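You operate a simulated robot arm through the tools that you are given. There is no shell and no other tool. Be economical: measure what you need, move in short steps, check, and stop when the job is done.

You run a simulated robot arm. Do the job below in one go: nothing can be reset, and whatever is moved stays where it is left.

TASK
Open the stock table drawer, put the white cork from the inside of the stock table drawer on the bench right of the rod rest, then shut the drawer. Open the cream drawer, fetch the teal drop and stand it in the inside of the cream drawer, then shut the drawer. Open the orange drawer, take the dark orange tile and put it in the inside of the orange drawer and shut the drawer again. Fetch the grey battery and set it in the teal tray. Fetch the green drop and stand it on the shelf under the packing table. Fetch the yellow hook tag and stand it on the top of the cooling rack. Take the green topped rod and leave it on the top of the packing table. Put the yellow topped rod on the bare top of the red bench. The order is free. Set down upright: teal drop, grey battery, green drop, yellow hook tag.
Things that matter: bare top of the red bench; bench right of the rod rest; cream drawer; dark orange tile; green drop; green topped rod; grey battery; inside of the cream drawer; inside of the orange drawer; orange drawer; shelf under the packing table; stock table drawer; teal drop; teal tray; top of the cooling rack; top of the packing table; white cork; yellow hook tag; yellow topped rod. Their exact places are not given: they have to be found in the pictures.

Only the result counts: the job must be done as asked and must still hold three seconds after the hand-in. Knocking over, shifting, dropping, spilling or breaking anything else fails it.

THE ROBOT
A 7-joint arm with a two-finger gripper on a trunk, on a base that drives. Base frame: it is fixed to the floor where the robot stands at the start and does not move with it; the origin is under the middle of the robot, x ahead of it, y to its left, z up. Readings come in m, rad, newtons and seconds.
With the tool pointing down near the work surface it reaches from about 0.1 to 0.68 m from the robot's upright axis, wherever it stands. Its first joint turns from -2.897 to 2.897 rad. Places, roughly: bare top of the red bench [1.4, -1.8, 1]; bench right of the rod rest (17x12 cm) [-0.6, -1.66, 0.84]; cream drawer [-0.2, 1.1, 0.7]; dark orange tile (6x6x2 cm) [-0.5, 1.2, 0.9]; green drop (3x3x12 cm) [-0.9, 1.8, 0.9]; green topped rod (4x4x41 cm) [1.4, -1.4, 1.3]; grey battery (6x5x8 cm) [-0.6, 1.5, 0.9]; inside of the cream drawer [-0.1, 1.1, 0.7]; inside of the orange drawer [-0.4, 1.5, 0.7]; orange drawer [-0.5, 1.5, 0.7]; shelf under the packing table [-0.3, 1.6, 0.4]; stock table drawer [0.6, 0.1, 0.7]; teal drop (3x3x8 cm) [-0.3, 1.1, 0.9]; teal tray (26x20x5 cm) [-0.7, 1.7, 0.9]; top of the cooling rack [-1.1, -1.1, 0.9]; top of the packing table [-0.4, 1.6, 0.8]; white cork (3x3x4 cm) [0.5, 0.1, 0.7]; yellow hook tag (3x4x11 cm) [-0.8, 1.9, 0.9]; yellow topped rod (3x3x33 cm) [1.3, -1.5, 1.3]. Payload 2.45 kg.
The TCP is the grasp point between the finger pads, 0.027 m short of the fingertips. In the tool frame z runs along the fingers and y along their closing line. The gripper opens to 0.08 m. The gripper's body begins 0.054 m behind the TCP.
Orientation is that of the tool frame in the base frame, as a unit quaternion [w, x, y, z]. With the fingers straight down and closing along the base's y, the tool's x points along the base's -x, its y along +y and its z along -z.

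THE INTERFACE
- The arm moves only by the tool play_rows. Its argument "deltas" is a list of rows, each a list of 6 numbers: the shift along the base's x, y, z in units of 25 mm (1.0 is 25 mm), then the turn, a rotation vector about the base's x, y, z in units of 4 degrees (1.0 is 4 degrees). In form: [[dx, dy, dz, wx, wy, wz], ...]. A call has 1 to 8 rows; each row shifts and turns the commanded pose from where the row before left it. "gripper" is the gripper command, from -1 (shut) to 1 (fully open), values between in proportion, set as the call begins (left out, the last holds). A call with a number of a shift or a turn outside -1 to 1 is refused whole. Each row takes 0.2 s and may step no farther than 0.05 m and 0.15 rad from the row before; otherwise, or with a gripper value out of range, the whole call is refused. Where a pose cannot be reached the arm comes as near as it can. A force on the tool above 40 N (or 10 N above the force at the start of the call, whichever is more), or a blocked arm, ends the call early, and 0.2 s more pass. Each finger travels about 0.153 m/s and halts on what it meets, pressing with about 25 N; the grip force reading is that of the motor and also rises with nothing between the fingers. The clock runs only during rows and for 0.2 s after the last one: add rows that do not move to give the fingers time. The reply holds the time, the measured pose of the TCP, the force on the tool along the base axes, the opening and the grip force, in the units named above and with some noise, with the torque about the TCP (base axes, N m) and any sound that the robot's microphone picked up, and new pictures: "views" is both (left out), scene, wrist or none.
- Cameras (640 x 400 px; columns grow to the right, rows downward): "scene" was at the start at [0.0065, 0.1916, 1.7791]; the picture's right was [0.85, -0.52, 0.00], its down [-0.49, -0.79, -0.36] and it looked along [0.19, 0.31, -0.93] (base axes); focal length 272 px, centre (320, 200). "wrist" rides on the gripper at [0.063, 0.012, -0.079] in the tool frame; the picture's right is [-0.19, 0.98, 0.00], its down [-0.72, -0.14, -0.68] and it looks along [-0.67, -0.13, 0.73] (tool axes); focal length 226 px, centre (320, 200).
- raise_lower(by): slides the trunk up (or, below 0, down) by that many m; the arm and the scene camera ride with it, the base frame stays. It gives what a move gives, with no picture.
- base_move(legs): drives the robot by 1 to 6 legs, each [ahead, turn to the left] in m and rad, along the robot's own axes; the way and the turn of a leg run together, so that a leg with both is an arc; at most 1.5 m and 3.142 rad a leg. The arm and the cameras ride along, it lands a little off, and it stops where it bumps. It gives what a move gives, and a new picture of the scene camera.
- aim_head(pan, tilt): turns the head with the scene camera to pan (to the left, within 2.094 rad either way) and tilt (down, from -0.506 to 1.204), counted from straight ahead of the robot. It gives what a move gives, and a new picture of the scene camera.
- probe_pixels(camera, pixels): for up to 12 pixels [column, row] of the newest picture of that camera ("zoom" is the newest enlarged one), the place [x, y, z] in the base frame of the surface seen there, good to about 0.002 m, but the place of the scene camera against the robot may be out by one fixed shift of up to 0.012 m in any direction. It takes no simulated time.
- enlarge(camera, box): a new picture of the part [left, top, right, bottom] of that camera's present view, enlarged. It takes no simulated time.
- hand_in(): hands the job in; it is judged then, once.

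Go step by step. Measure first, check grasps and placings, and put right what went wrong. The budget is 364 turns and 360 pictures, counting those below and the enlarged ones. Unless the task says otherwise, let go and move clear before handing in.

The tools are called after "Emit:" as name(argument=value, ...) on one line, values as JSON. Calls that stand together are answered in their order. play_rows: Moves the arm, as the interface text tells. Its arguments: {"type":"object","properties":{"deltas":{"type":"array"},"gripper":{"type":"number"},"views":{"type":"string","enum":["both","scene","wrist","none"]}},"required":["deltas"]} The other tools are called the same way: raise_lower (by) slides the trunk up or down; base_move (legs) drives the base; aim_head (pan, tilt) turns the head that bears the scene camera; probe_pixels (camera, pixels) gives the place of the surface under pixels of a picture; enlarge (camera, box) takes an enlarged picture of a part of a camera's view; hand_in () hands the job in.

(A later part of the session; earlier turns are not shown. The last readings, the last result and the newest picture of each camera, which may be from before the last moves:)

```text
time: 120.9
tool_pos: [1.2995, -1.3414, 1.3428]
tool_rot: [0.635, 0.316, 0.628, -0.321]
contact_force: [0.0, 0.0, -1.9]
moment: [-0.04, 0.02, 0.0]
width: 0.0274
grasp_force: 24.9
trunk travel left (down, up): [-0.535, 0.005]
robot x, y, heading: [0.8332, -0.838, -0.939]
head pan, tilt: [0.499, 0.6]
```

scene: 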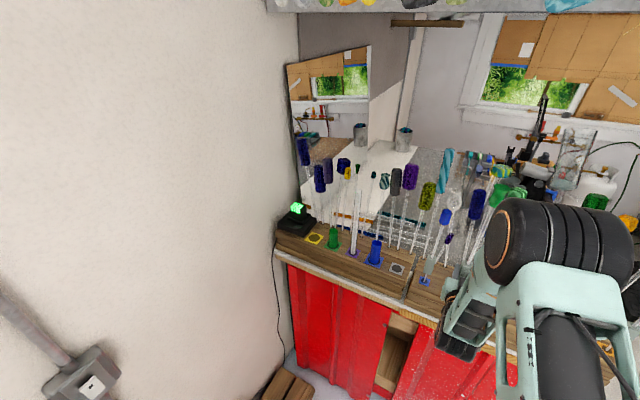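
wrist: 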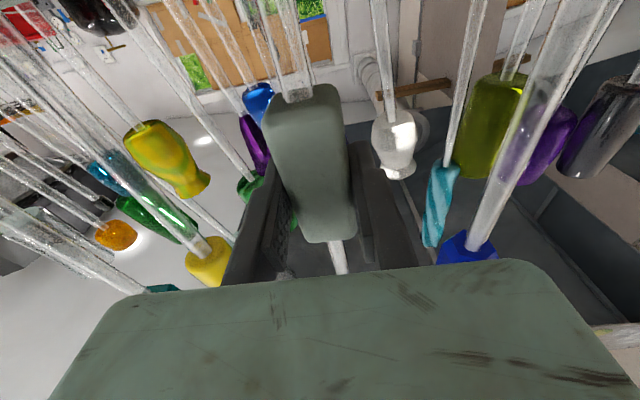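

The base was blocked after 10 cm going back; I look behind with the head.

Emit:
aim_head(pan=2.0, tilt=1.0)

Emit:
aim_head(pan=-2.0, tilt=1.0)

```text
time: 122.5
tool_pos: [1.2995, -1.3421, 1.3431]
tool_rot: [0.635, 0.317, 0.627, -0.321]
contact_force: [1.0, 0.3, -0.6]
moment: [-0.01, 0.02, -0.02]
width: 0.0273
grasp_force: 25.2
trunk travel left (down, up): [-0.535, 0.005]
robot x, y, heading: [0.8333, -0.833, -0.932]
head pan, tilt: [2.0, 1.0]
```

scene: 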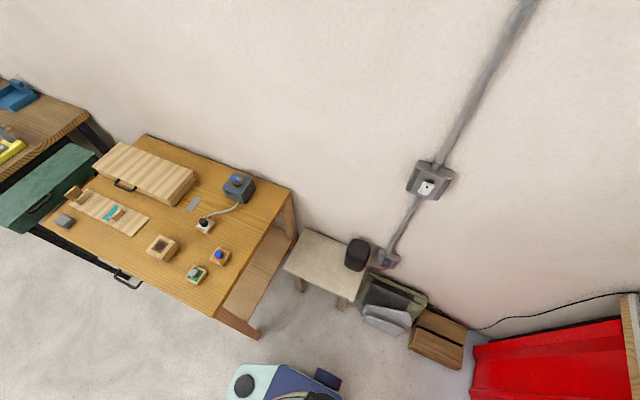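

```text
time: 125.7
tool_pos: [1.3002, -1.3425, 1.3434]
tool_rot: [0.635, 0.317, 0.627, -0.322]
contact_force: [-0.5, 0.0, -1.9]
moment: [-0.01, -0.01, -0.01]
width: 0.0273
grasp_force: 24.8
trunk travel left (down, up): [-0.535, 0.005]
robot x, y, heading: [0.8346, -0.8313, -0.936]
head pan, tilt: [-2.0, 1.0]
```

scene: 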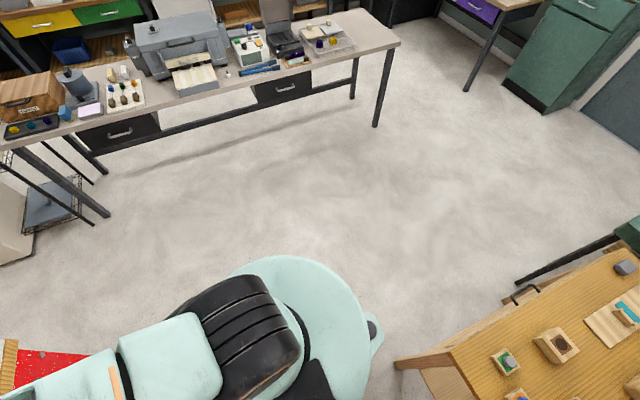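

The rear is against the stock table corner. I retract the arm, move a little forward, then turn right and leave.

Emit:
play_rows(deltas=[[-0.59, 0.807, 0, 0, 0, 0], [-0.59, 0.807, 0, 0, 0, 0], [-0.59, 0.807, 0, 0, 0, 0], [-0.59, 0.807, 0, 0, 0, 0], [-0.59, 0.807, 0, 0, 0, 0], [-0.59, 0.807, 0, 0, 0, 0], [-0.59, 0.807, 0, 0, 0, 0]], views="none")

Emit:
base_move(legs=[[0.07, 0], [0, -1.2]])

```text
time: 127.3
tool_pos: [1.1953, -1.199, 1.3439]
tool_rot: [0.635, 0.316, 0.628, -0.321]
contact_force: [-0.5, 0.3, -1.4]
moment: [0.0, 0.0, 0.02]
width: 0.0273
grasp_force: 24.6
trunk travel left (down, up): [-0.535, 0.005]
robot x, y, heading: [0.833, -0.8321, -0.938]
head pan, tilt: [-2.0, 1.0]
```

```text
time: 131.4
tool_pos: [0.6628, -1.3592, 1.3433]
tool_rot: [-0.342, -0.616, -0.339, 0.623]
contact_force: [-0.6, -0.5, -0.4]
moment: [-0.02, -0.01, -0.02]
width: 0.0273
grasp_force: 24.9
trunk travel left (down, up): [-0.535, 0.005]
robot x, y, heading: [0.8709, -0.8901, -2.145]
head pan, tilt: [-2.0, 1.0]
```

scene: 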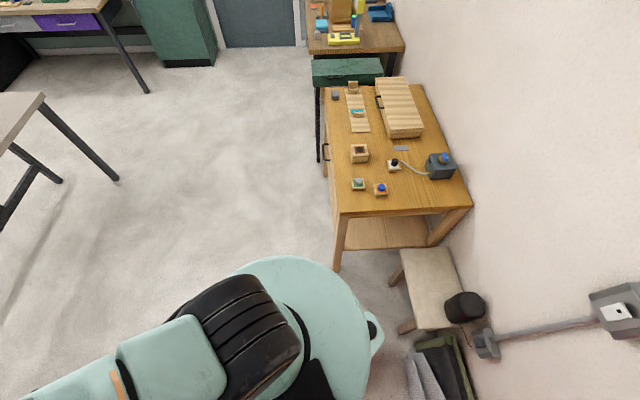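

The turn went fine. I continue along a clear path to the packing table.

Emit:
base_move(legs=[[0, -1.318], [1.234, 0], [0, -0.767], [1.185, 0], [0, -1.423]])

Emit:
aim_head(pan=0.5, tilt=0.7)

```text
time: 152.3
tool_pos: [-0.4831, 0.9364, 1.3437]
tool_rot: [0.675, -0.222, 0.667, 0.224]
contact_force: [-0.3, -1.1, -1.3]
moment: [-0.01, 0.03, 0.01]
width: 0.0272
grasp_force: 25.2
trunk travel left (down, up): [-0.535, 0.005]
robot x, y, heading: [-0.8464, 0.5731, 0.641]
head pan, tilt: [-2.0, 1.0]
```

scene: 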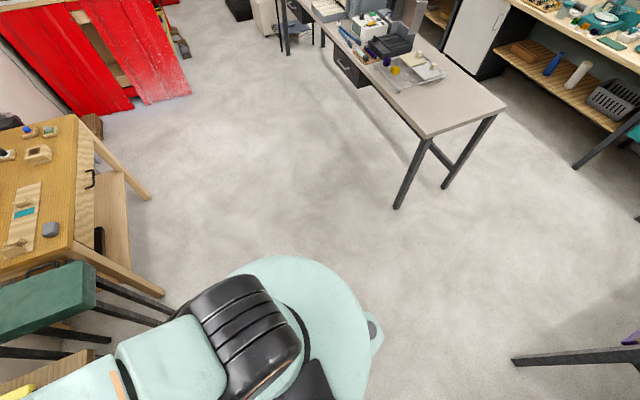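

```text
time: 154.6
tool_pos: [-0.4855, 0.9374, 1.3436]
tool_rot: [0.675, -0.222, 0.667, 0.224]
contact_force: [0.3, 0.7, -2.0]
moment: [-0.02, -0.01, 0.0]
width: 0.0274
grasp_force: 24.1
trunk travel left (down, up): [-0.535, 0.005]
robot x, y, heading: [-0.8494, 0.5717, 0.641]
head pan, tilt: [0.499, 0.7]
```

scene: 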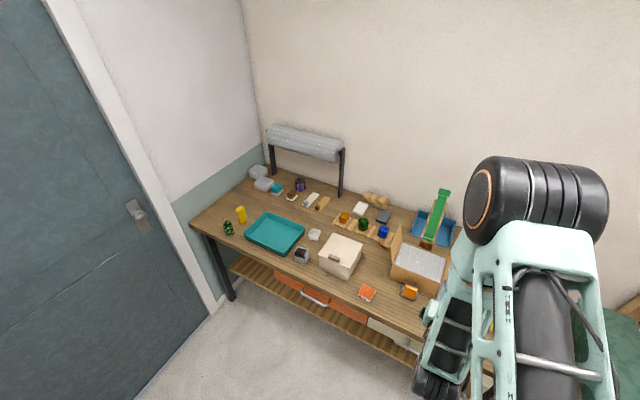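

The packing table is in view with a teal tray at (275,232) and drawers below. I zoom in.

Emit:
enlarge(camera="scene", box=[180, 140, 460, 370])

Emit:
probe_pixels(camera="scene", pixels=[[195, 222], [215, 237], [320, 290], [420, 345], [260, 170], [340, 205], [275, 250], [300, 275], [330, 280], [365, 310], [270, 205], [310, 215]])

```text
1.74 times, centred on (320, 255) of scene
```

zoom: 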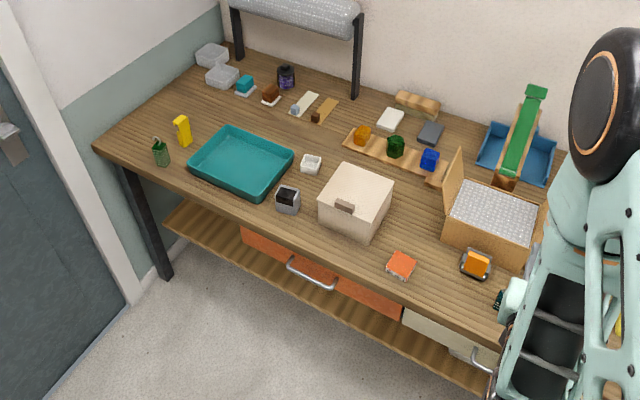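

```text
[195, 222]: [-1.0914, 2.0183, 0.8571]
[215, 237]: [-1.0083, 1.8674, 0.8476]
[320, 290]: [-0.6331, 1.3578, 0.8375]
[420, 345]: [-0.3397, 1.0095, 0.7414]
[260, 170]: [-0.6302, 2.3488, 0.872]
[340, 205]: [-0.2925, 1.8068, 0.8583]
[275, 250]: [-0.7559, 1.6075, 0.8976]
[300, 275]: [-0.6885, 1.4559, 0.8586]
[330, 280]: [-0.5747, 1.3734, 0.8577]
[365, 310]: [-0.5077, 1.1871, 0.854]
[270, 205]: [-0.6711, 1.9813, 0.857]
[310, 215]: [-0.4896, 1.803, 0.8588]
```

I probe the left end of the table, where a clear strip seems to run along its depth, and the film roll stand.

Emit:
probe_pixels(camera="zoom", pixels=[[97, 148], [150, 120], [182, 140], [160, 160], [205, 60], [222, 85], [240, 60], [290, 15], [235, 20], [195, 85], [155, 112], [210, 45]])

Emit:
probe_pixels(camera="scene", pixels=[[120, 200], [240, 200], [200, 150], [345, 330], [80, 350]])

```text
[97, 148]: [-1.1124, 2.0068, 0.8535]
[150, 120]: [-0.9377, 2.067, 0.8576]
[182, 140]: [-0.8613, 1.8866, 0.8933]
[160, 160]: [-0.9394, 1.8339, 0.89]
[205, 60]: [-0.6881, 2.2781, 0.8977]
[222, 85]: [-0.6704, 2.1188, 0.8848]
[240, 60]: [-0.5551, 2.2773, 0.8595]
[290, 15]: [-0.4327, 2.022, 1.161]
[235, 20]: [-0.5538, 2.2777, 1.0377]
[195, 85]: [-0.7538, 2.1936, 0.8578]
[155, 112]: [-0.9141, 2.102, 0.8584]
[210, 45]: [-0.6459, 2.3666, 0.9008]
```

```text
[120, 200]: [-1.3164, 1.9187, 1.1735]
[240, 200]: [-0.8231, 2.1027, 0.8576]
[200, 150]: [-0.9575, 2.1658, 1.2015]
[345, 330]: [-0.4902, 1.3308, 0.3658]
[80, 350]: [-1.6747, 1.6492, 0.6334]
```

The strip at s≈2.19 (left end) is clear from front edge to the clear boxes. I back the base there, facing so the arm stays off the wall.

Emit:
base_move(legs=[[0, -1.888], [-0.929, 0], [0, 1.88]])

Emit:
aim_head(pan=0.3, tilt=0.9)

```text
time: 163.7
tool_pos: [-0.8919, 0.947, 1.343]
tool_rot: [0.577, 0.409, 0.572, -0.415]
contact_force: [-0.3, 0.5, -2.3]
moment: [0.02, -0.01, -0.04]
width: 0.027
grasp_force: 25.1
trunk travel left (down, up): [-0.535, 0.005]
robot x, y, heading: [-1.1256, 1.4101, -1.252]
head pan, tilt: [0.499, 0.7]
stopped in leg 2: the robot was blocked; the commanded pose is now the measured one
```

scene: 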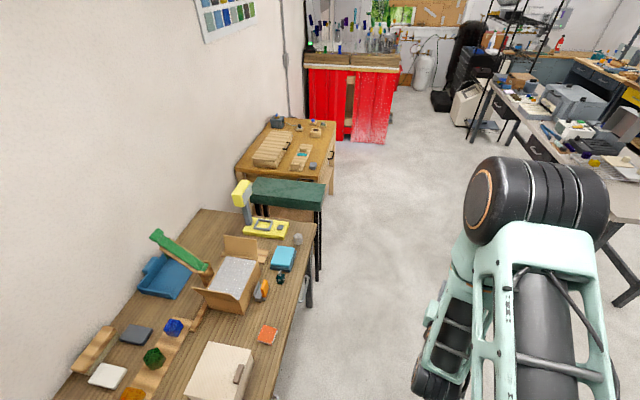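

```text
time: 164.5
tool_pos: [-0.892, 0.9495, 1.3433]
tool_rot: [0.577, 0.409, 0.572, -0.415]
contact_force: [0.1, 0.6, -1.0]
moment: [0.0, 0.02, 0.01]
width: 0.0273
grasp_force: 25.2
trunk travel left (down, up): [-0.535, 0.005]
robot x, y, heading: [-1.1195, 1.4071, -1.253]
head pan, tilt: [0.3, 0.901]
```

scene: 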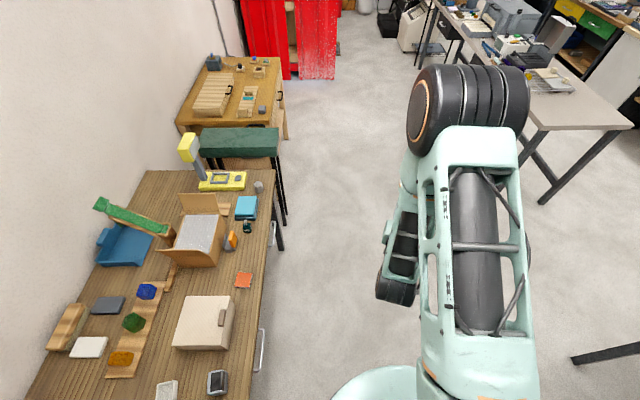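

The rear bumped the wall; I move forward 0.1 and then turn to face the table.

Emit:
base_move(legs=[[0.1, 0], [0, 1.88]])

Emit:
aim_head(pan=0.75, tilt=0.8)

```text
time: 170.2
tool_pos: [-0.7241, 1.6738, 1.343]
tool_rot: [0.675, -0.219, 0.669, 0.22]
contact_force: [-0.2, -0.3, -0.8]
moment: [-0.04, 0.03, -0.01]
width: 0.0276
grasp_force: 24.6
trunk travel left (down, up): [-0.535, 0.005]
robot x, y, heading: [-1.0879, 1.3149, 0.627]
head pan, tilt: [0.3, 0.901]
```

scene: 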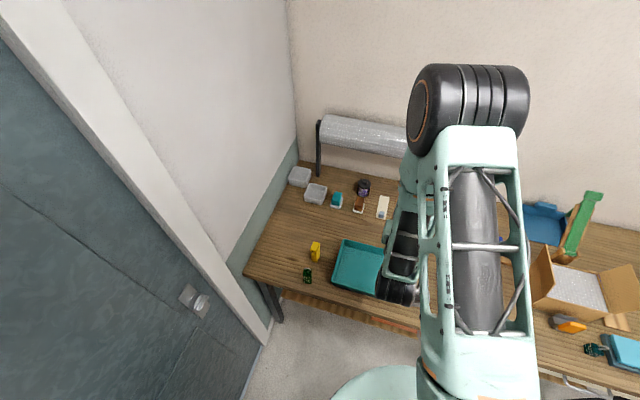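

```text
time: 171.1
tool_pos: [-0.7246, 1.675, 1.3419]
tool_rot: [0.676, -0.219, 0.668, 0.221]
contact_force: [0.9, 0.9, -0.8]
moment: [-0.01, 0.03, -0.03]
width: 0.0275
grasp_force: 25.4
trunk travel left (down, up): [-0.535, 0.005]
robot x, y, heading: [-1.0911, 1.3134, 0.633]
head pan, tilt: [0.75, 0.799]
```

scene: 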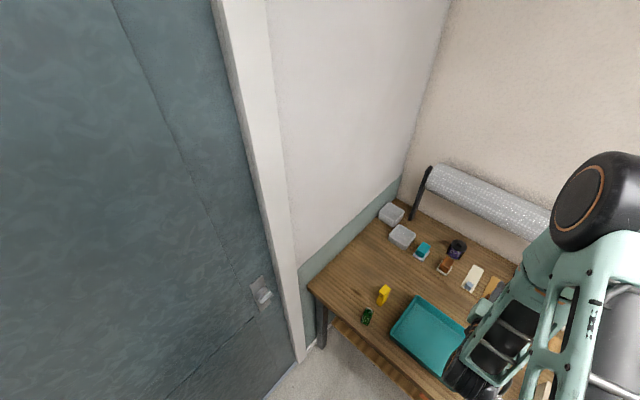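

I probe the strip in this better view.

Emit:
probe_pixels(camera="scene", pixels=[[310, 288], [350, 255], [389, 238], [402, 248], [379, 295], [363, 317], [380, 219], [400, 205], [355, 280], [340, 300], [395, 228], [370, 250]])

```text
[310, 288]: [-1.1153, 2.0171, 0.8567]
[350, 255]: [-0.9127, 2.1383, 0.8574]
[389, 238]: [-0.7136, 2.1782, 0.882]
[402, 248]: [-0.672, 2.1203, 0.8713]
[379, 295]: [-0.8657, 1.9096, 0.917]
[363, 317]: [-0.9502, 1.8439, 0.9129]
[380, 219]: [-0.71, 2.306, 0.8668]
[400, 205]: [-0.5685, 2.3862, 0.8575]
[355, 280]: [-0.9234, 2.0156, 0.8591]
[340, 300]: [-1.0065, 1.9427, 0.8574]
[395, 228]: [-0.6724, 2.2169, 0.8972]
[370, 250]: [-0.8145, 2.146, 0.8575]
```

The strip centre at s≈2.21 fits. I shift the base ~16 cm toward the wall for reach.

Emit:
base_move(legs=[[0, -0.93], [-0.2, 0], [0, 0.93], [0.14, 0]])

```text
time: 174.9
tool_pos: [-0.6949, 1.2657, 1.3444]
tool_rot: [0.703, 0.105, 0.695, -0.106]
contact_force: [0.3, -1.0, -1.4]
moment: [0.01, 0.01, 0.02]
width: 0.0274
grasp_force: 24.8
trunk travel left (down, up): [-0.535, 0.005]
robot x, y, heading: [-1.2015, 1.3432, -0.302]
head pan, tilt: [0.75, 0.799]
stopped in leg 2: the robot was blocked; the commanded pose is now the measured one
```

scene: 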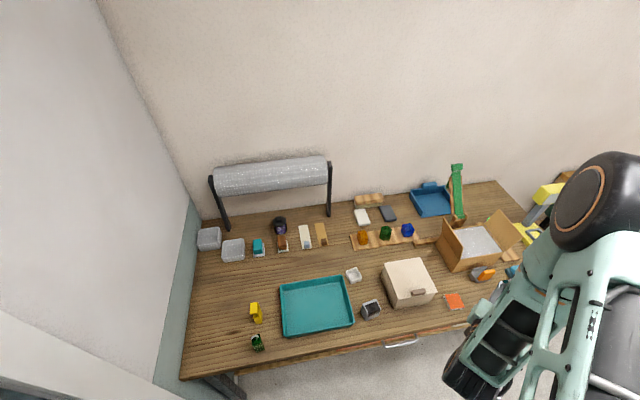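

Blocked after 11 cm, but s=1.79 suffices (reach ~0.65). I turn back and go forward.

Emit:
base_move(legs=[[0.01, 0], [0, 0.935], [0.11, 0]])

```text
time: 178.9
tool_pos: [-0.7351, 1.762, 1.3429]
tool_rot: [0.676, -0.217, 0.67, 0.218]
contact_force: [0.5, -0.3, -0.6]
moment: [-0.02, 0.0, -0.02]
width: 0.0273
grasp_force: 24.4
trunk travel left (down, up): [-0.535, 0.005]
robot x, y, heading: [-1.1002, 1.4089, 0.622]
head pan, tilt: [0.75, 0.799]
```

scene: 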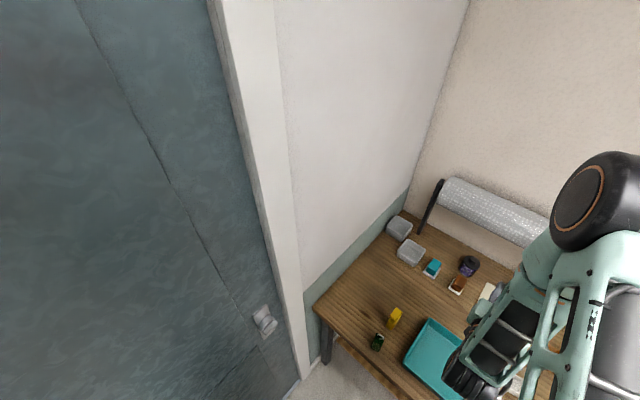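

Now I pitch the tool down (rod swings to horizontal) while moving left to the strip and lowering some.

Emit:
play_rows(deltas=[[-0.445, 0.604, -0.3, -0.7, 0.976, 0], [-0.445, 0.604, -0.3, -0.7, 0.976, 0], [-0.445, 0.604, -0.3, -0.7, 0.976, 0], [-0.445, 0.604, -0.3, -0.7, 0.976, 0], [-0.445, 0.604, -0.3, -0.7, 0.976, 0], [-0.445, 0.604, -0.3, -0.7, 0.976, 0], [-0.445, 0.604, -0.3, -0.7, 0.976, 0], [-0.445, 0.604, -0.3, -0.7, 0.976, 0]], views="none")

Emit:
play_rows(deltas=[[-0.445, 0.604, -0.5, -0.7, 0.976, 0], [-0.445, 0.604, -0.5, -0.7, 0.976, 0], [-0.445, 0.604, -0.5, -0.7, 0.976, 0], [-0.445, 0.604, -0.5, -0.7, 0.976, 0], [-0.445, 0.604, -0.5, -0.7, 0.976, 0], [-0.445, 0.604, -0.5, -0.7, 0.976, 0], [-0.445, 0.604, -0.5, -0.7, 0.976, 0], [-0.445, 0.604, -0.5, -0.7, 0.976, 0]], views="scene")

```text
time: 180.7
tool_pos: [-0.8254, 1.8825, 1.285]
tool_rot: [0.418, -0.277, 0.855, 0.135]
contact_force: [0.2, 0.4, -0.8]
moment: [0.01, 0.07, -0.02]
width: 0.0275
grasp_force: 24.7
trunk travel left (down, up): [-0.535, 0.005]
robot x, y, heading: [-1.1076, 1.4074, 0.623]
head pan, tilt: [0.75, 0.799]
```

```text
time: 182.5
tool_pos: [-0.9119, 2.0058, 1.1849]
tool_rot: [0.112, -0.306, 0.945, 0.039]
contact_force: [-0.1, -0.1, -1.0]
moment: [-0.03, 0.07, -0.02]
width: 0.0276
grasp_force: 25.2
trunk travel left (down, up): [-0.535, 0.005]
robot x, y, heading: [-1.1037, 1.4058, 0.618]
head pan, tilt: [0.75, 0.799]
```

scene: 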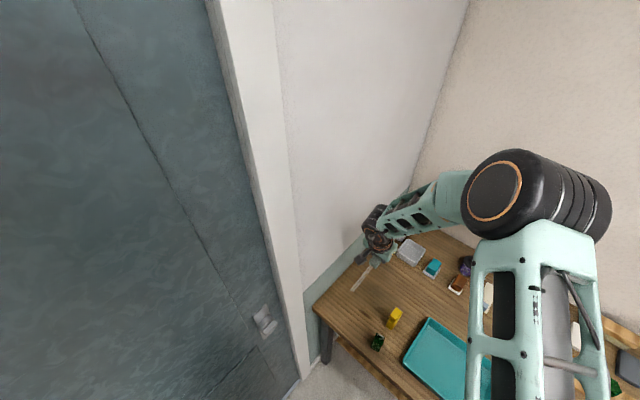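

Nearly there: 13.6° tilt left. I finish levelling the rod and centre on s=2.21.

Emit:
play_rows(deltas=[[-0.65, 0.43, -0.5, -0.66, 0.92, 0], [-0.65, 0.43, -0.5, -0.66, 0.92, 0], [-0.65, 0.43, -0.5, -0.66, 0.92, 0], [0, 0, -0.9, 0, 0, 0], [0, 0, -0.9, 0, 0, 0]], views="both")

Emit:
enlarge(camera="scene", box=[290, 170, 450, 350])

```text
time: 183.7
tool_pos: [-0.9618, 2.0366, 1.1002]
tool_rot: [0.001, -0.306, 0.952, 0.001]
contact_force: [0.1, 0.4, -0.8]
moment: [-0.1, 0.07, -0.04]
width: 0.0274
grasp_force: 25.6
trunk travel left (down, up): [-0.535, 0.005]
robot x, y, heading: [-1.1046, 1.4079, 0.622]
head pan, tilt: [0.75, 0.799]
```

scene: 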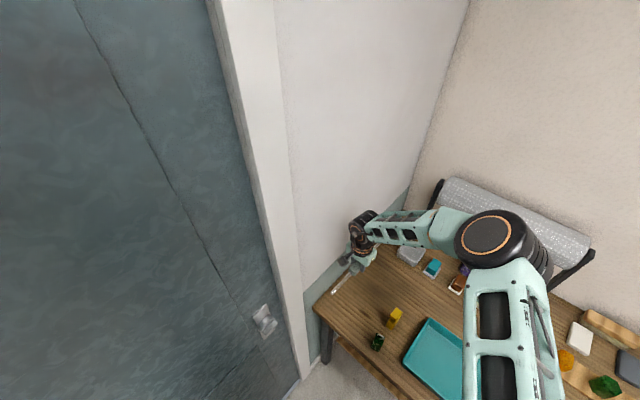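
wrist: 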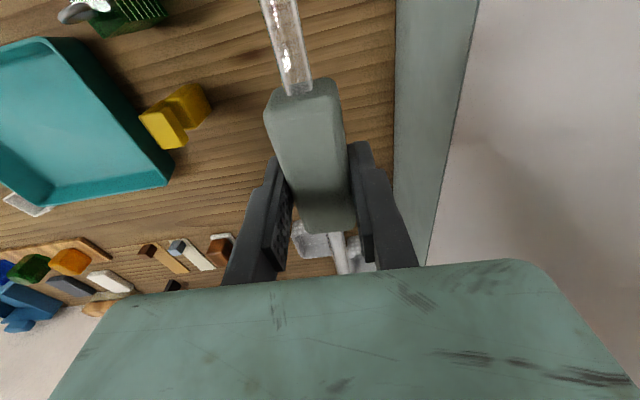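

```text
2.22 times, centred on (370, 260) of scene
```

zoom: 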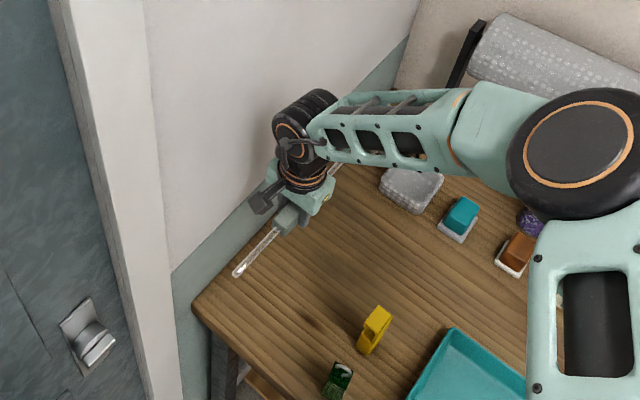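

I probe the rod's near end, the collar and table around.

Emit:
probe_pixels(camera="zoom", pixels=[[238, 270], [262, 243], [195, 305], [290, 215]])

Emit:
probe_pixels(camera="wrist", pixels=[[310, 110], [320, 200], [293, 80], [285, 20], [340, 245], [375, 60], [395, 60], [210, 100], [315, 245], [365, 255], [350, 30]])

```text
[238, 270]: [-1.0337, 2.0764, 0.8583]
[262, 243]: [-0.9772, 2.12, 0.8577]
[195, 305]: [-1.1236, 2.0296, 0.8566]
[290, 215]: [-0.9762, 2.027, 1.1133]
```

```text
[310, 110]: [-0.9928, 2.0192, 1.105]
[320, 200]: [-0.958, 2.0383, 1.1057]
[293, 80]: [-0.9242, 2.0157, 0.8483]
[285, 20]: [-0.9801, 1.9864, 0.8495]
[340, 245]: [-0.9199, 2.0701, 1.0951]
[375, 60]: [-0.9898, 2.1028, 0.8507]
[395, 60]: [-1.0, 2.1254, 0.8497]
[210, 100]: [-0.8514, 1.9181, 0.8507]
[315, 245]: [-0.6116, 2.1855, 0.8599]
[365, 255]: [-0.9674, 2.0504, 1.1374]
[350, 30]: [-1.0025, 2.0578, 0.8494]
```

The rod lies level along heading 0.61 at s=2.21. I nudge forward 1.5 cm and lower.

Emit:
play_rows(deltas=[[0.36, 0.52, -0.9, 0, 0, 0], [0, 0, -0.9, 0, 0, 0], [0, 0, -0.9, 0, 0, 0], [0, 0, -0.9, 0, 0, 0], [0, 0, -0.9, 0, 0, 0], [0, 0, -0.9, 0, 0, 0], [0, 0, -0.9, 0, 0, 0]], views="both")

Emit:
enlarge(camera="scene", box=[290, 170, 450, 350])

```text
time: 185.3
tool_pos: [-0.9523, 2.0499, 0.9437]
tool_rot: [0.001, -0.306, 0.952, 0.003]
contact_force: [-0.1, -0.2, -1.2]
moment: [-0.11, 0.1, 0.03]
width: 0.0274
grasp_force: 25.1
trunk travel left (down, up): [-0.535, 0.005]
robot x, y, heading: [-1.1043, 1.4053, 0.62]
head pan, tilt: [0.75, 0.799]
```

scene: 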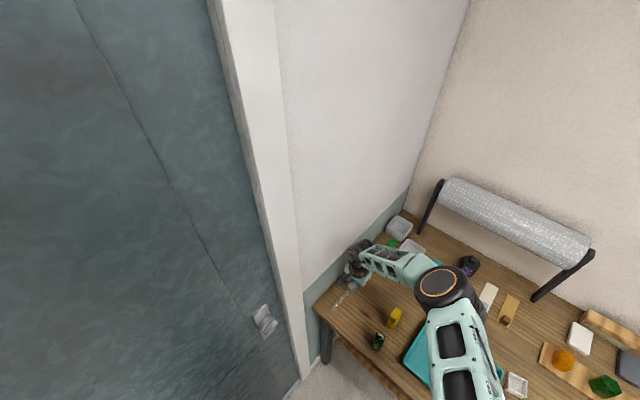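
wrist: 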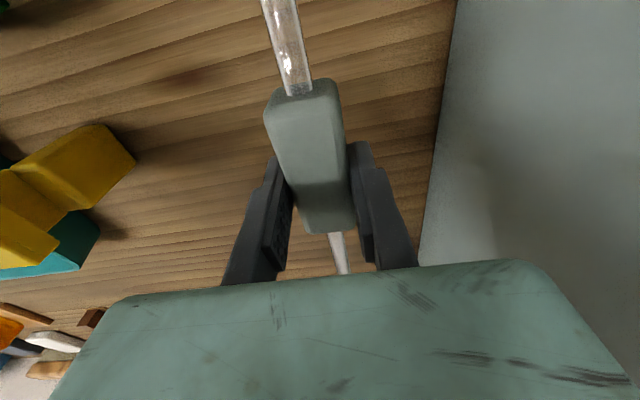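

```text
2.22 times, centred on (370, 260) of scene
```

zoom: 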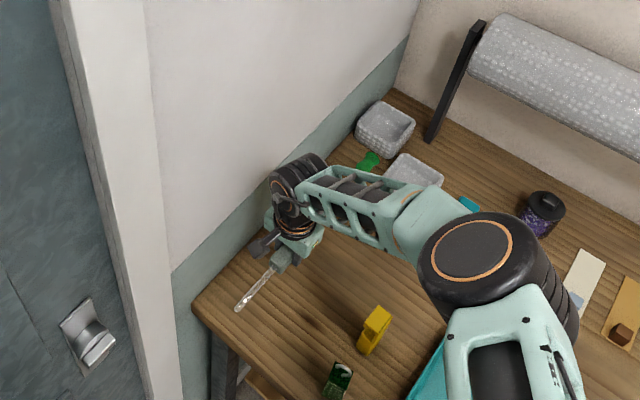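

The green head shows at zoom (368,162) between the two clear boxes; I probe clearances.

Emit:
probe_pixels(camera="zoom", pixels=[[368, 160], [360, 172], [378, 155], [372, 153], [358, 140], [385, 157], [388, 180], [390, 168], [238, 306], [213, 315], [365, 168]])

```text
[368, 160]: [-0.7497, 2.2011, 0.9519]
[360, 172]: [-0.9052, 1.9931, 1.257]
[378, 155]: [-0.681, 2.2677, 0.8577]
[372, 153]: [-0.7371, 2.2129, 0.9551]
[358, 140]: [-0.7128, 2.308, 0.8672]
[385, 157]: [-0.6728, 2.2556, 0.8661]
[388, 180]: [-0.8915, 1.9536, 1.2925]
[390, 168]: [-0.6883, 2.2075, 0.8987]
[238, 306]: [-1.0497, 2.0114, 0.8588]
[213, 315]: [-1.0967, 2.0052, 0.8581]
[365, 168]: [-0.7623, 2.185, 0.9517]
```

Head clearance to the box is about 1.2 cm. I shift a touch and lower to just above the table, then release.

Emit:
play_rows(deltas=[[-0.38, -0.03, -0.5, 0, 0, 0], [0, 0, -0.7, 0, 0, 0], [0, 0, -0.7, 0, 0, 0], [0, 0, -0.6, 0, 0, 0], [0, 0, 0, 0, 0, 0]], views="wrist")

```text
time: 186.5
tool_pos: [-0.9604, 2.0494, 0.8806]
tool_rot: [0.0, -0.307, 0.952, 0.002]
contact_force: [0.4, -0.6, -0.6]
moment: [-0.04, 0.06, -0.02]
width: 0.0273
grasp_force: 24.9
trunk travel left (down, up): [-0.535, 0.005]
robot x, y, heading: [-1.1052, 1.4031, 0.62]
head pan, tilt: [0.75, 0.799]
```

wrist: 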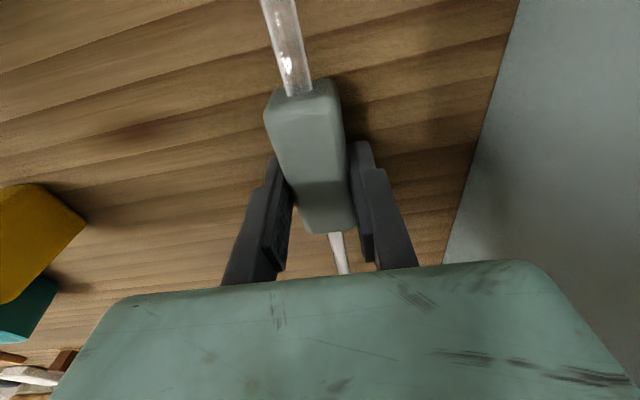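

The moment fell, so the head rests already. I lower 2 mm more and open part-way.

Emit:
play_rows(deltas=[[0, 0, -0.08, 0, 0, 0], [0, 0, 0, 0, 0, 0]], views="none")

Emit:
play_rows(deltas=[[0, 0, 0, 0, 0, 0], [0, 0, 0, 0, 0, 0], [0, 0, 0, 0, 0, 0]], gripper=0.2, views="wrist")

```text
time: 187.1
tool_pos: [-0.9597, 2.0485, 0.878]
tool_rot: [0.002, -0.306, 0.952, 0.002]
contact_force: [-0.9, 0.8, -1.2]
moment: [-0.02, 0.09, -0.01]
width: 0.0274
grasp_force: 24.9
trunk travel left (down, up): [-0.535, 0.005]
robot x, y, heading: [-1.1041, 1.4051, 0.619]
head pan, tilt: [0.75, 0.799]
```

```text
time: 187.9
tool_pos: [-0.9598, 2.0497, 0.8785]
tool_rot: [0.001, -0.306, 0.952, 0.003]
contact_force: [0.8, 0.2, 0.3]
moment: [-0.03, -0.11, 0.01]
width: 0.0476
grasp_force: 0.1
trunk travel left (down, up): [-0.535, 0.005]
robot x, y, heading: [-1.106, 1.4086, 0.62]
head pan, tilt: [0.75, 0.799]
```

wrist: 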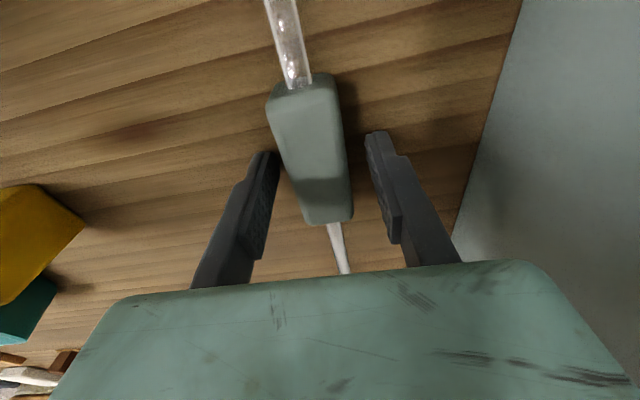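

The rod lies on the table. I rise and move over towards the battery.

Emit:
play_rows(deltas=[[0, 0, 1, 0, 0, 0], [0, 0, 1, 0, 0, 0], [0, 0, 1, 0, 0, 0], [0, 0, 1, 0, 0, 0], [0, 0, 1, 0, 0, 0], [0, 0, 1, 0, 0, 0], [0, 0, 1, 0, 0, 0], [0, 0, 1, 0, 0, 0]], views="wrist")

Emit:
play_rows(deltas=[[0.3, -0.9, 0, 0, 0, 0], [0.3, -0.9, 0, 0, 0, 0], [0.3, -0.9, 0, 0, 0, 0], [0.3, -0.9, 0, 0, 0, 0], [0.3, -0.9, 0, 0, 0, 0], [0.3, -0.9, 0, 0, 0, 0], [0.3, -0.9, 0, 0, 0, 0], [0.3, -0.9, 0, 0, 0, 0]], gripper=1, views="none")

Emit:
play_rows(deltas=[[0.3, -0.9, 0, 0, 0, 0], [0.3, -0.9, 0, 0, 0, 0], [0.3, -0.9, 0, 0, 0, 0], [0.3, -0.9, 0, 0, 0, 0], [0.3, -0.9, 0, 0, 0, 0], [0.3, -0.9, 0, 0, 0, 0], [0.3, -0.9, 0, 0, 0, 0], [0.3, -0.9, 0, 0, 0, 0]], views="both")

```text
time: 189.7
tool_pos: [-0.9627, 2.0473, 1.08]
tool_rot: [0.001, -0.306, 0.952, 0.003]
contact_force: [0.6, -0.3, 0.4]
moment: [0.0, -0.01, -0.02]
width: 0.0481
grasp_force: 0.0
trunk travel left (down, up): [-0.535, 0.005]
robot x, y, heading: [-1.1045, 1.4108, 0.622]
head pan, tilt: [0.75, 0.799]
```

wrist: 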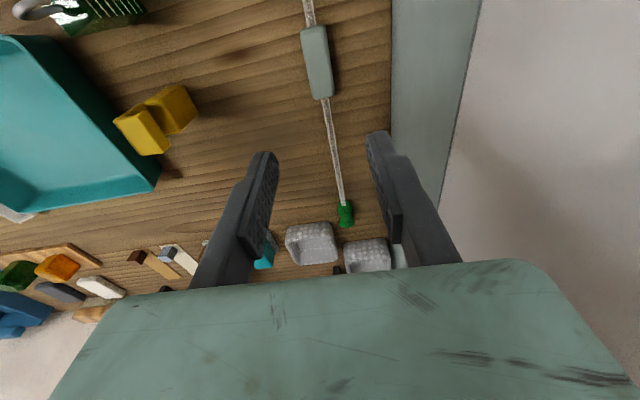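

```text
time: 191.5
tool_pos: [-0.901, 1.8683, 1.0774]
tool_rot: [0.001, -0.306, 0.952, 0.002]
contact_force: [-0.4, -0.3, 0.7]
moment: [0.0, -0.02, -0.01]
width: 0.0799
grasp_force: 0.1
trunk travel left (down, up): [-0.535, 0.005]
robot x, y, heading: [-1.1041, 1.4054, 0.62]
head pan, tilt: [0.75, 0.799]
```

```text
time: 193.3
tool_pos: [-0.8415, 1.6877, 1.08]
tool_rot: [0.001, -0.307, 0.952, 0.002]
contact_force: [-0.4, -0.3, -0.5]
moment: [0.0, -0.03, 0.03]
width: 0.0799
grasp_force: 0.1
trunk travel left (down, up): [-0.535, 0.005]
robot x, y, heading: [-1.1011, 1.4063, 0.622]
head pan, tilt: [0.75, 0.799]
```

scene: 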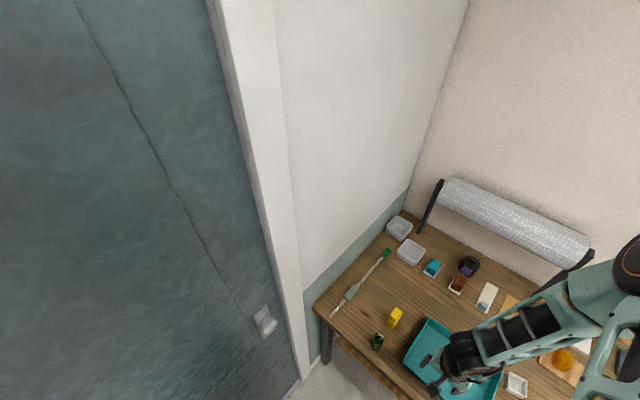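
wrist: 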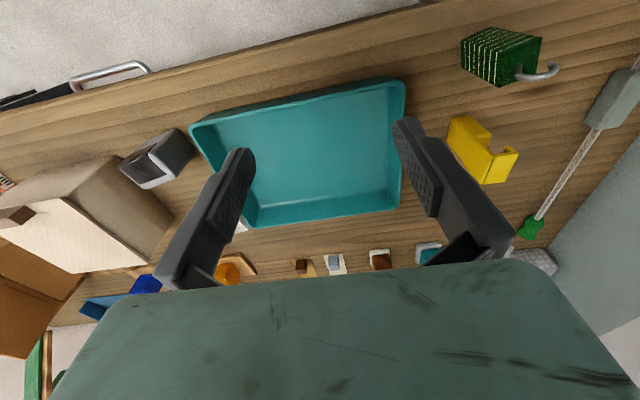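

The rod lies well. I zoom the wrist view on battery, tray, tag and green drop.

Emit:
enlarge(camera="wrist", box=[90, 100, 250, 200])

Emit:
enlarge(camera="wrist", box=[410, 10, 610, 210])

Emit:
probe_pixels(camera="wrist", pixels=[[122, 160], [148, 185], [178, 128], [195, 152], [160, 160], [178, 165], [300, 150], [215, 130], [240, 215], [400, 95], [395, 195], [190, 125]])

```text
4.00 times, centred on (170, 150) of wrist
```

zoom: 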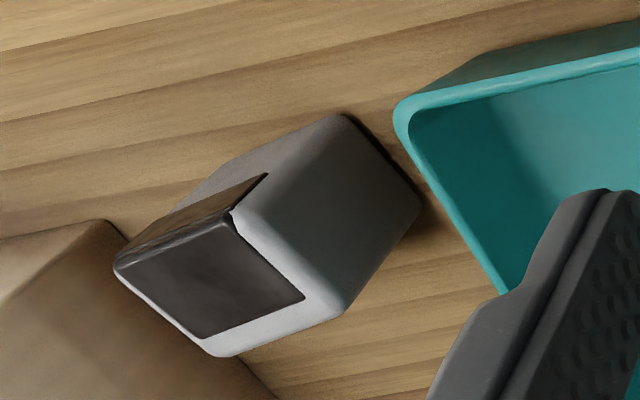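

```text
2.00 times, centred on (510, 110) of wrist
```

zoom: 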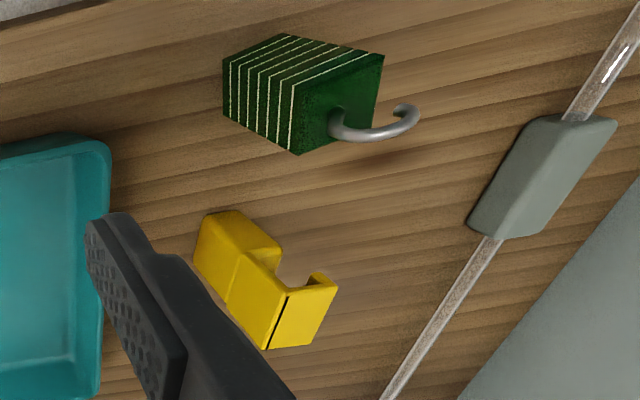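

```text
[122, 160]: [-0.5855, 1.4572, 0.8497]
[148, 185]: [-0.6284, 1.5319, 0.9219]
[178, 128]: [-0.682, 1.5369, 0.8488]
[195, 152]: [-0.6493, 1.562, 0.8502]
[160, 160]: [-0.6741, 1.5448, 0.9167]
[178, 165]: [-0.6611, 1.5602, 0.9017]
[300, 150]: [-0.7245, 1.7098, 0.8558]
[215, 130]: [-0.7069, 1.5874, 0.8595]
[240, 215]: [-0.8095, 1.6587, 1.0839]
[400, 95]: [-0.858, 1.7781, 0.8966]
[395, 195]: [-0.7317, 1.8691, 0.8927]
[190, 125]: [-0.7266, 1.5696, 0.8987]
```

I probe the battery's top corners in an enlarged picture.

Emit:
enlarge(camera="wrist", box=[90, 100, 250, 200])

Emit:
probe_pixels(camera="zoom", pixels=[[125, 268], [210, 350], [335, 308], [260, 185], [240, 215], [220, 240], [200, 330], [300, 300], [340, 130], [410, 205], [330, 220], [220, 170]])

```text
4.00 times, centred on (170, 150) of wrist
```

zoom: 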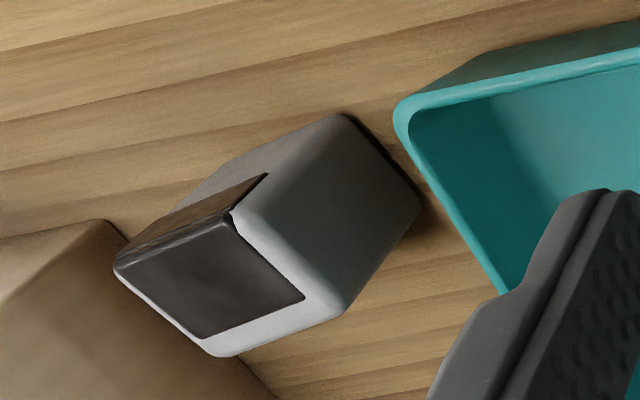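

```text
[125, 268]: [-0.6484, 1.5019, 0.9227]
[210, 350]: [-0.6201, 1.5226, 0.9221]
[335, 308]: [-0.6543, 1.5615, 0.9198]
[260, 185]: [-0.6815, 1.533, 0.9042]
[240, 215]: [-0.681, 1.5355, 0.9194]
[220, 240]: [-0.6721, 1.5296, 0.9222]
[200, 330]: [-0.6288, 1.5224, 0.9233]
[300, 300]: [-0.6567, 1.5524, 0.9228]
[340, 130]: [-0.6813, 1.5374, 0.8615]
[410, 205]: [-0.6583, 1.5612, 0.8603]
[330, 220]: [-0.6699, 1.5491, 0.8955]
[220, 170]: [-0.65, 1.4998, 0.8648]
```

I check the cream box's edge next to the battery.

Emit:
probe_pixels(camera="zoom", pixels=[[100, 225], [115, 240], [60, 250], [200, 380], [250, 395], [20, 300], [150, 300], [60, 230]])

Emit:
probe_pixels(camera="wrist", pixels=[[130, 265], [125, 160], [60, 180], [10, 210], [172, 215], [100, 230], [30, 250]])

```text
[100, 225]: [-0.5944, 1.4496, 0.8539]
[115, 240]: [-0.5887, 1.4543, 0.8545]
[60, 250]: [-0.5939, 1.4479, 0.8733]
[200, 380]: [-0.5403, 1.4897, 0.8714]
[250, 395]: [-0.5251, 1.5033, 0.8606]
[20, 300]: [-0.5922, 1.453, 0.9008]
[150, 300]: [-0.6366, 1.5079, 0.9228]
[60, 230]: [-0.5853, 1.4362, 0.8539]
```

```text
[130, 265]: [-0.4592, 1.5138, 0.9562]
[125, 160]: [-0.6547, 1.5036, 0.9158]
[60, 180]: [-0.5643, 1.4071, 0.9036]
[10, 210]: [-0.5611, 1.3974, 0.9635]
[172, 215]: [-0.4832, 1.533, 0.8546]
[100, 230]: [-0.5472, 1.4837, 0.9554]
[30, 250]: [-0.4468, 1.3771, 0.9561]
```

The gap to the cream box is 6.8 cm, so gripping across 6 cm works. I move above the battery centre (-0.651,1.5305).

Emit:
play_rows(deltas=[[0.952, -0.786, -0.2, 0, 0, 0], [0.952, -0.786, -0.2, 0, 0, 0], [0.952, -0.786, -0.2, 0, 0, 0], [0.952, -0.786, -0.2, 0, 0, 0], [0.952, -0.786, -0.2, 0, 0, 0], [0.952, -0.786, -0.2, 0, 0, 0], [0.952, -0.786, -0.2, 0, 0, 0], [0.952, -0.786, -0.2, 0, 0, 0]], views="wrist")

```text
time: 195.1
tool_pos: [-0.649, 1.5309, 1.0374]
tool_rot: [0.001, -0.306, 0.952, 0.001]
contact_force: [0.0, 0.0, -1.3]
moment: [0.02, 0.01, 0.02]
width: 0.0799
grasp_force: 0.1
trunk travel left (down, up): [-0.535, 0.005]
robot x, y, heading: [-1.1054, 1.4061, 0.619]
head pan, tilt: [0.75, 0.799]
```

wrist: 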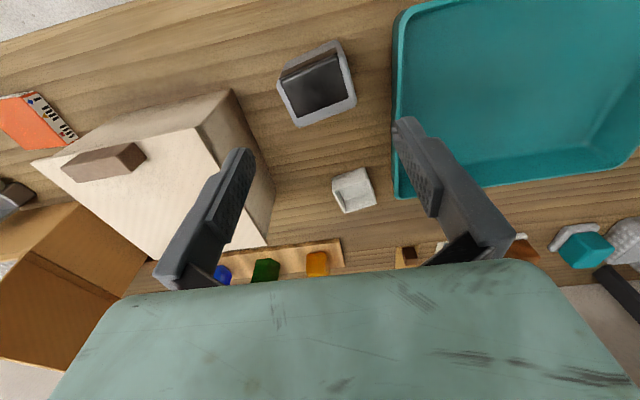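

The battery appears rotated relative to the fingers; I probe its top corners closely.

Emit:
probe_pixels(camera="wrist", pixels=[[299, 124], [355, 97], [342, 60], [281, 88], [285, 100], [350, 75], [325, 111], [320, 85], [338, 44], [310, 58]])

```text
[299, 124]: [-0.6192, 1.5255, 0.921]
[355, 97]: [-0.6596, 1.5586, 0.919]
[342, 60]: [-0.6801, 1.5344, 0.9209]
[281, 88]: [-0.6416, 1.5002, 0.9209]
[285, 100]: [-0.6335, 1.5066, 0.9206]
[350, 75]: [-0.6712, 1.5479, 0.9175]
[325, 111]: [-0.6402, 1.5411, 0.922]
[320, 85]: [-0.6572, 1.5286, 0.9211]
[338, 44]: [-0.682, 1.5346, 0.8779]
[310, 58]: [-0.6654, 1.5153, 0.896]
```

The battery's long side is yawed 13.7° from the closing line. I yaw the tool and lower.

Emit:
play_rows(deltas=[[-0.04, -0.04, 0, 0, 0, 0.86], [0, 0, 0, 0, 0, 0.86], [0, 0, 0, 0, 0, 0.86], [0, 0, -0.7, 0, 0, 0.86], [0, 0, -0.9, 0, 0, 0], [0, 0, -0.9, 0, 0, 0]], views="wrist")

```text
time: 196.5
tool_pos: [-0.6502, 1.5292, 0.9753]
tool_rot: [0.001, -0.418, 0.908, 0.002]
contact_force: [0.5, -0.4, -0.7]
moment: [-0.02, 0.02, 0.01]
width: 0.08
grasp_force: 0.1
trunk travel left (down, up): [-0.535, 0.005]
robot x, y, heading: [-1.1059, 1.4073, 0.617]
head pan, tilt: [0.75, 0.799]
```

wrist: 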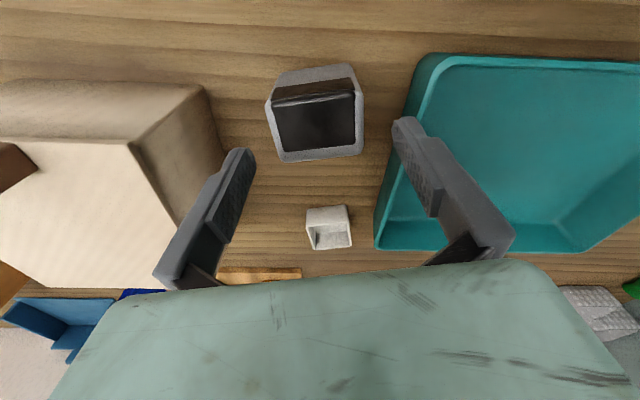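

Aligned between the fingers. I lower 8 cm and close.

Emit:
play_rows(deltas=[[0, 0, -0.8, 0, 0, 0], [0, 0, -0.8, 0, 0, 0], [0, 0, -0.8, 0, 0, 0], [0, 0, -0.8, 0, 0, 0]], views="wrist")

Emit:
play_rows(deltas=[[0, 0, 0, 0, 0, 0], [0, 0, 0, 0, 0, 0]], gripper=-1, views="wrist")

```text
time: 197.5
tool_pos: [-0.6507, 1.5309, 0.8965]
tool_rot: [0.001, -0.419, 0.908, 0.002]
contact_force: [-0.7, -0.1, -0.3]
moment: [-0.01, -0.02, -0.03]
width: 0.08
grasp_force: 0.2
trunk travel left (down, up): [-0.535, 0.005]
robot x, y, heading: [-1.1081, 1.4058, 0.616]
head pan, tilt: [0.75, 0.799]
```

wrist: 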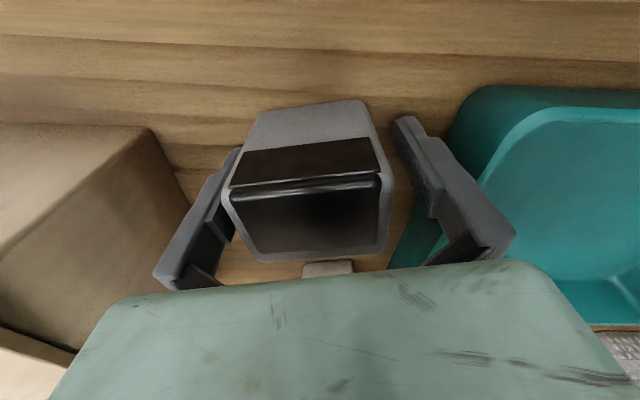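

```text
time: 198.1
tool_pos: [-0.6505, 1.5305, 0.8943]
tool_rot: [0.0, -0.419, 0.908, 0.002]
contact_force: [-0.4, 0.1, -1.2]
moment: [0.01, -0.02, -0.01]
width: 0.0599
grasp_force: 24.4
trunk travel left (down, up): [-0.535, 0.005]
robot x, y, heading: [-1.1039, 1.4036, 0.621]
head pan, tilt: [0.75, 0.799]
```

wrist: 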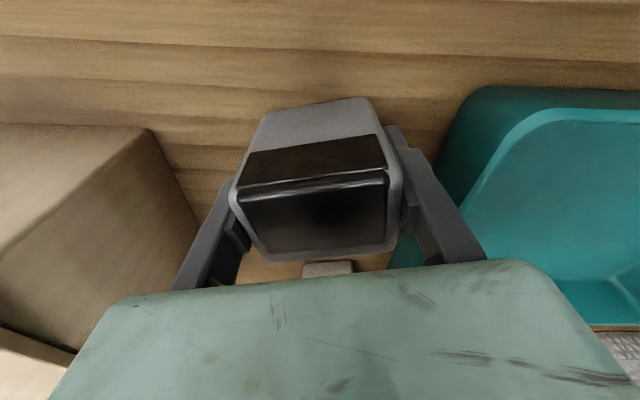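

Battery gripped. I lift, carry to the tray centre (-0.723,1.724).

Emit:
play_rows(deltas=[[0, 0, 1, 0, 0, 0], [0, 0, 1, 0, 0, 0], [0, 0, 1, 0, 0, 0], [0, 0, 1, 0, 0, 0], [0, 0, 1, 0, 0, 0]], views="none")

Emit:
play_rows(deltas=[[-0.365, 0.965, 0, 0, 0, 0], [-0.365, 0.965, 0, 0, 0, 0], [-0.365, 0.965, 0, 0, 0, 0], [-0.365, 0.965, 0, 0, 0, 0], [-0.365, 0.965, 0, 0, 0, 0], [-0.365, 0.965, 0, 0, 0, 0], [-0.365, 0.965, 0, 0, 0, 0], [-0.365, 0.965, 0, 0, 0, 0]], views="wrist")

```text
time: 199.3
tool_pos: [-0.6535, 1.5299, 1.0235]
tool_rot: [0.001, -0.419, 0.908, 0.002]
contact_force: [-0.1, -1.7, -2.6]
moment: [0.02, 0.02, -0.02]
width: 0.0597
grasp_force: 25.0
trunk travel left (down, up): [-0.535, 0.005]
robot x, y, heading: [-1.1053, 1.4047, 0.62]
head pan, tilt: [0.75, 0.799]
```

```text
time: 201.1
tool_pos: [-0.7263, 1.7244, 1.0209]
tool_rot: [-0.001, -0.418, 0.908, 0.001]
contact_force: [0.2, 0.1, -2.7]
moment: [-0.03, 0.01, 0.02]
width: 0.0597
grasp_force: 25.2
trunk travel left (down, up): [-0.535, 0.005]
robot x, y, heading: [-1.1, 1.4074, 0.616]
head pan, tilt: [0.75, 0.799]
```

wrist: 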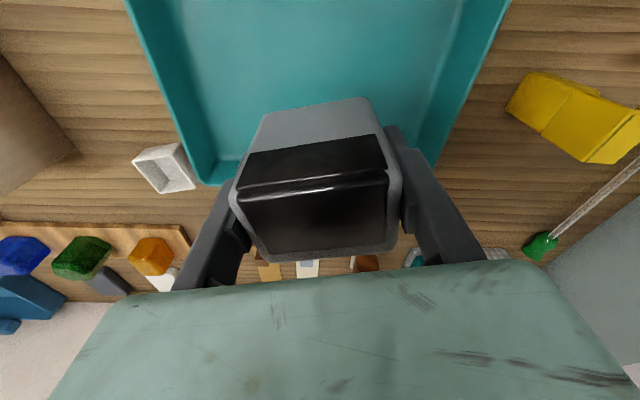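

I verify the tray's bounds from here.

Emit:
probe_pixels(camera="wrist", pixels=[[205, 175], [215, 160], [430, 160], [415, 150], [300, 30], [300, 70], [160, 40], [490, 40]])

```text
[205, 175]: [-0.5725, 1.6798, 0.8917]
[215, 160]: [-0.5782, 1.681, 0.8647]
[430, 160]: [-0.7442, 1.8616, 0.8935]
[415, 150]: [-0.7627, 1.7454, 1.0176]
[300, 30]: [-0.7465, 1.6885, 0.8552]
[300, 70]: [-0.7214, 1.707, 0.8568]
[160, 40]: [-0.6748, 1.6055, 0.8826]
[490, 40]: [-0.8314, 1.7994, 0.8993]
```

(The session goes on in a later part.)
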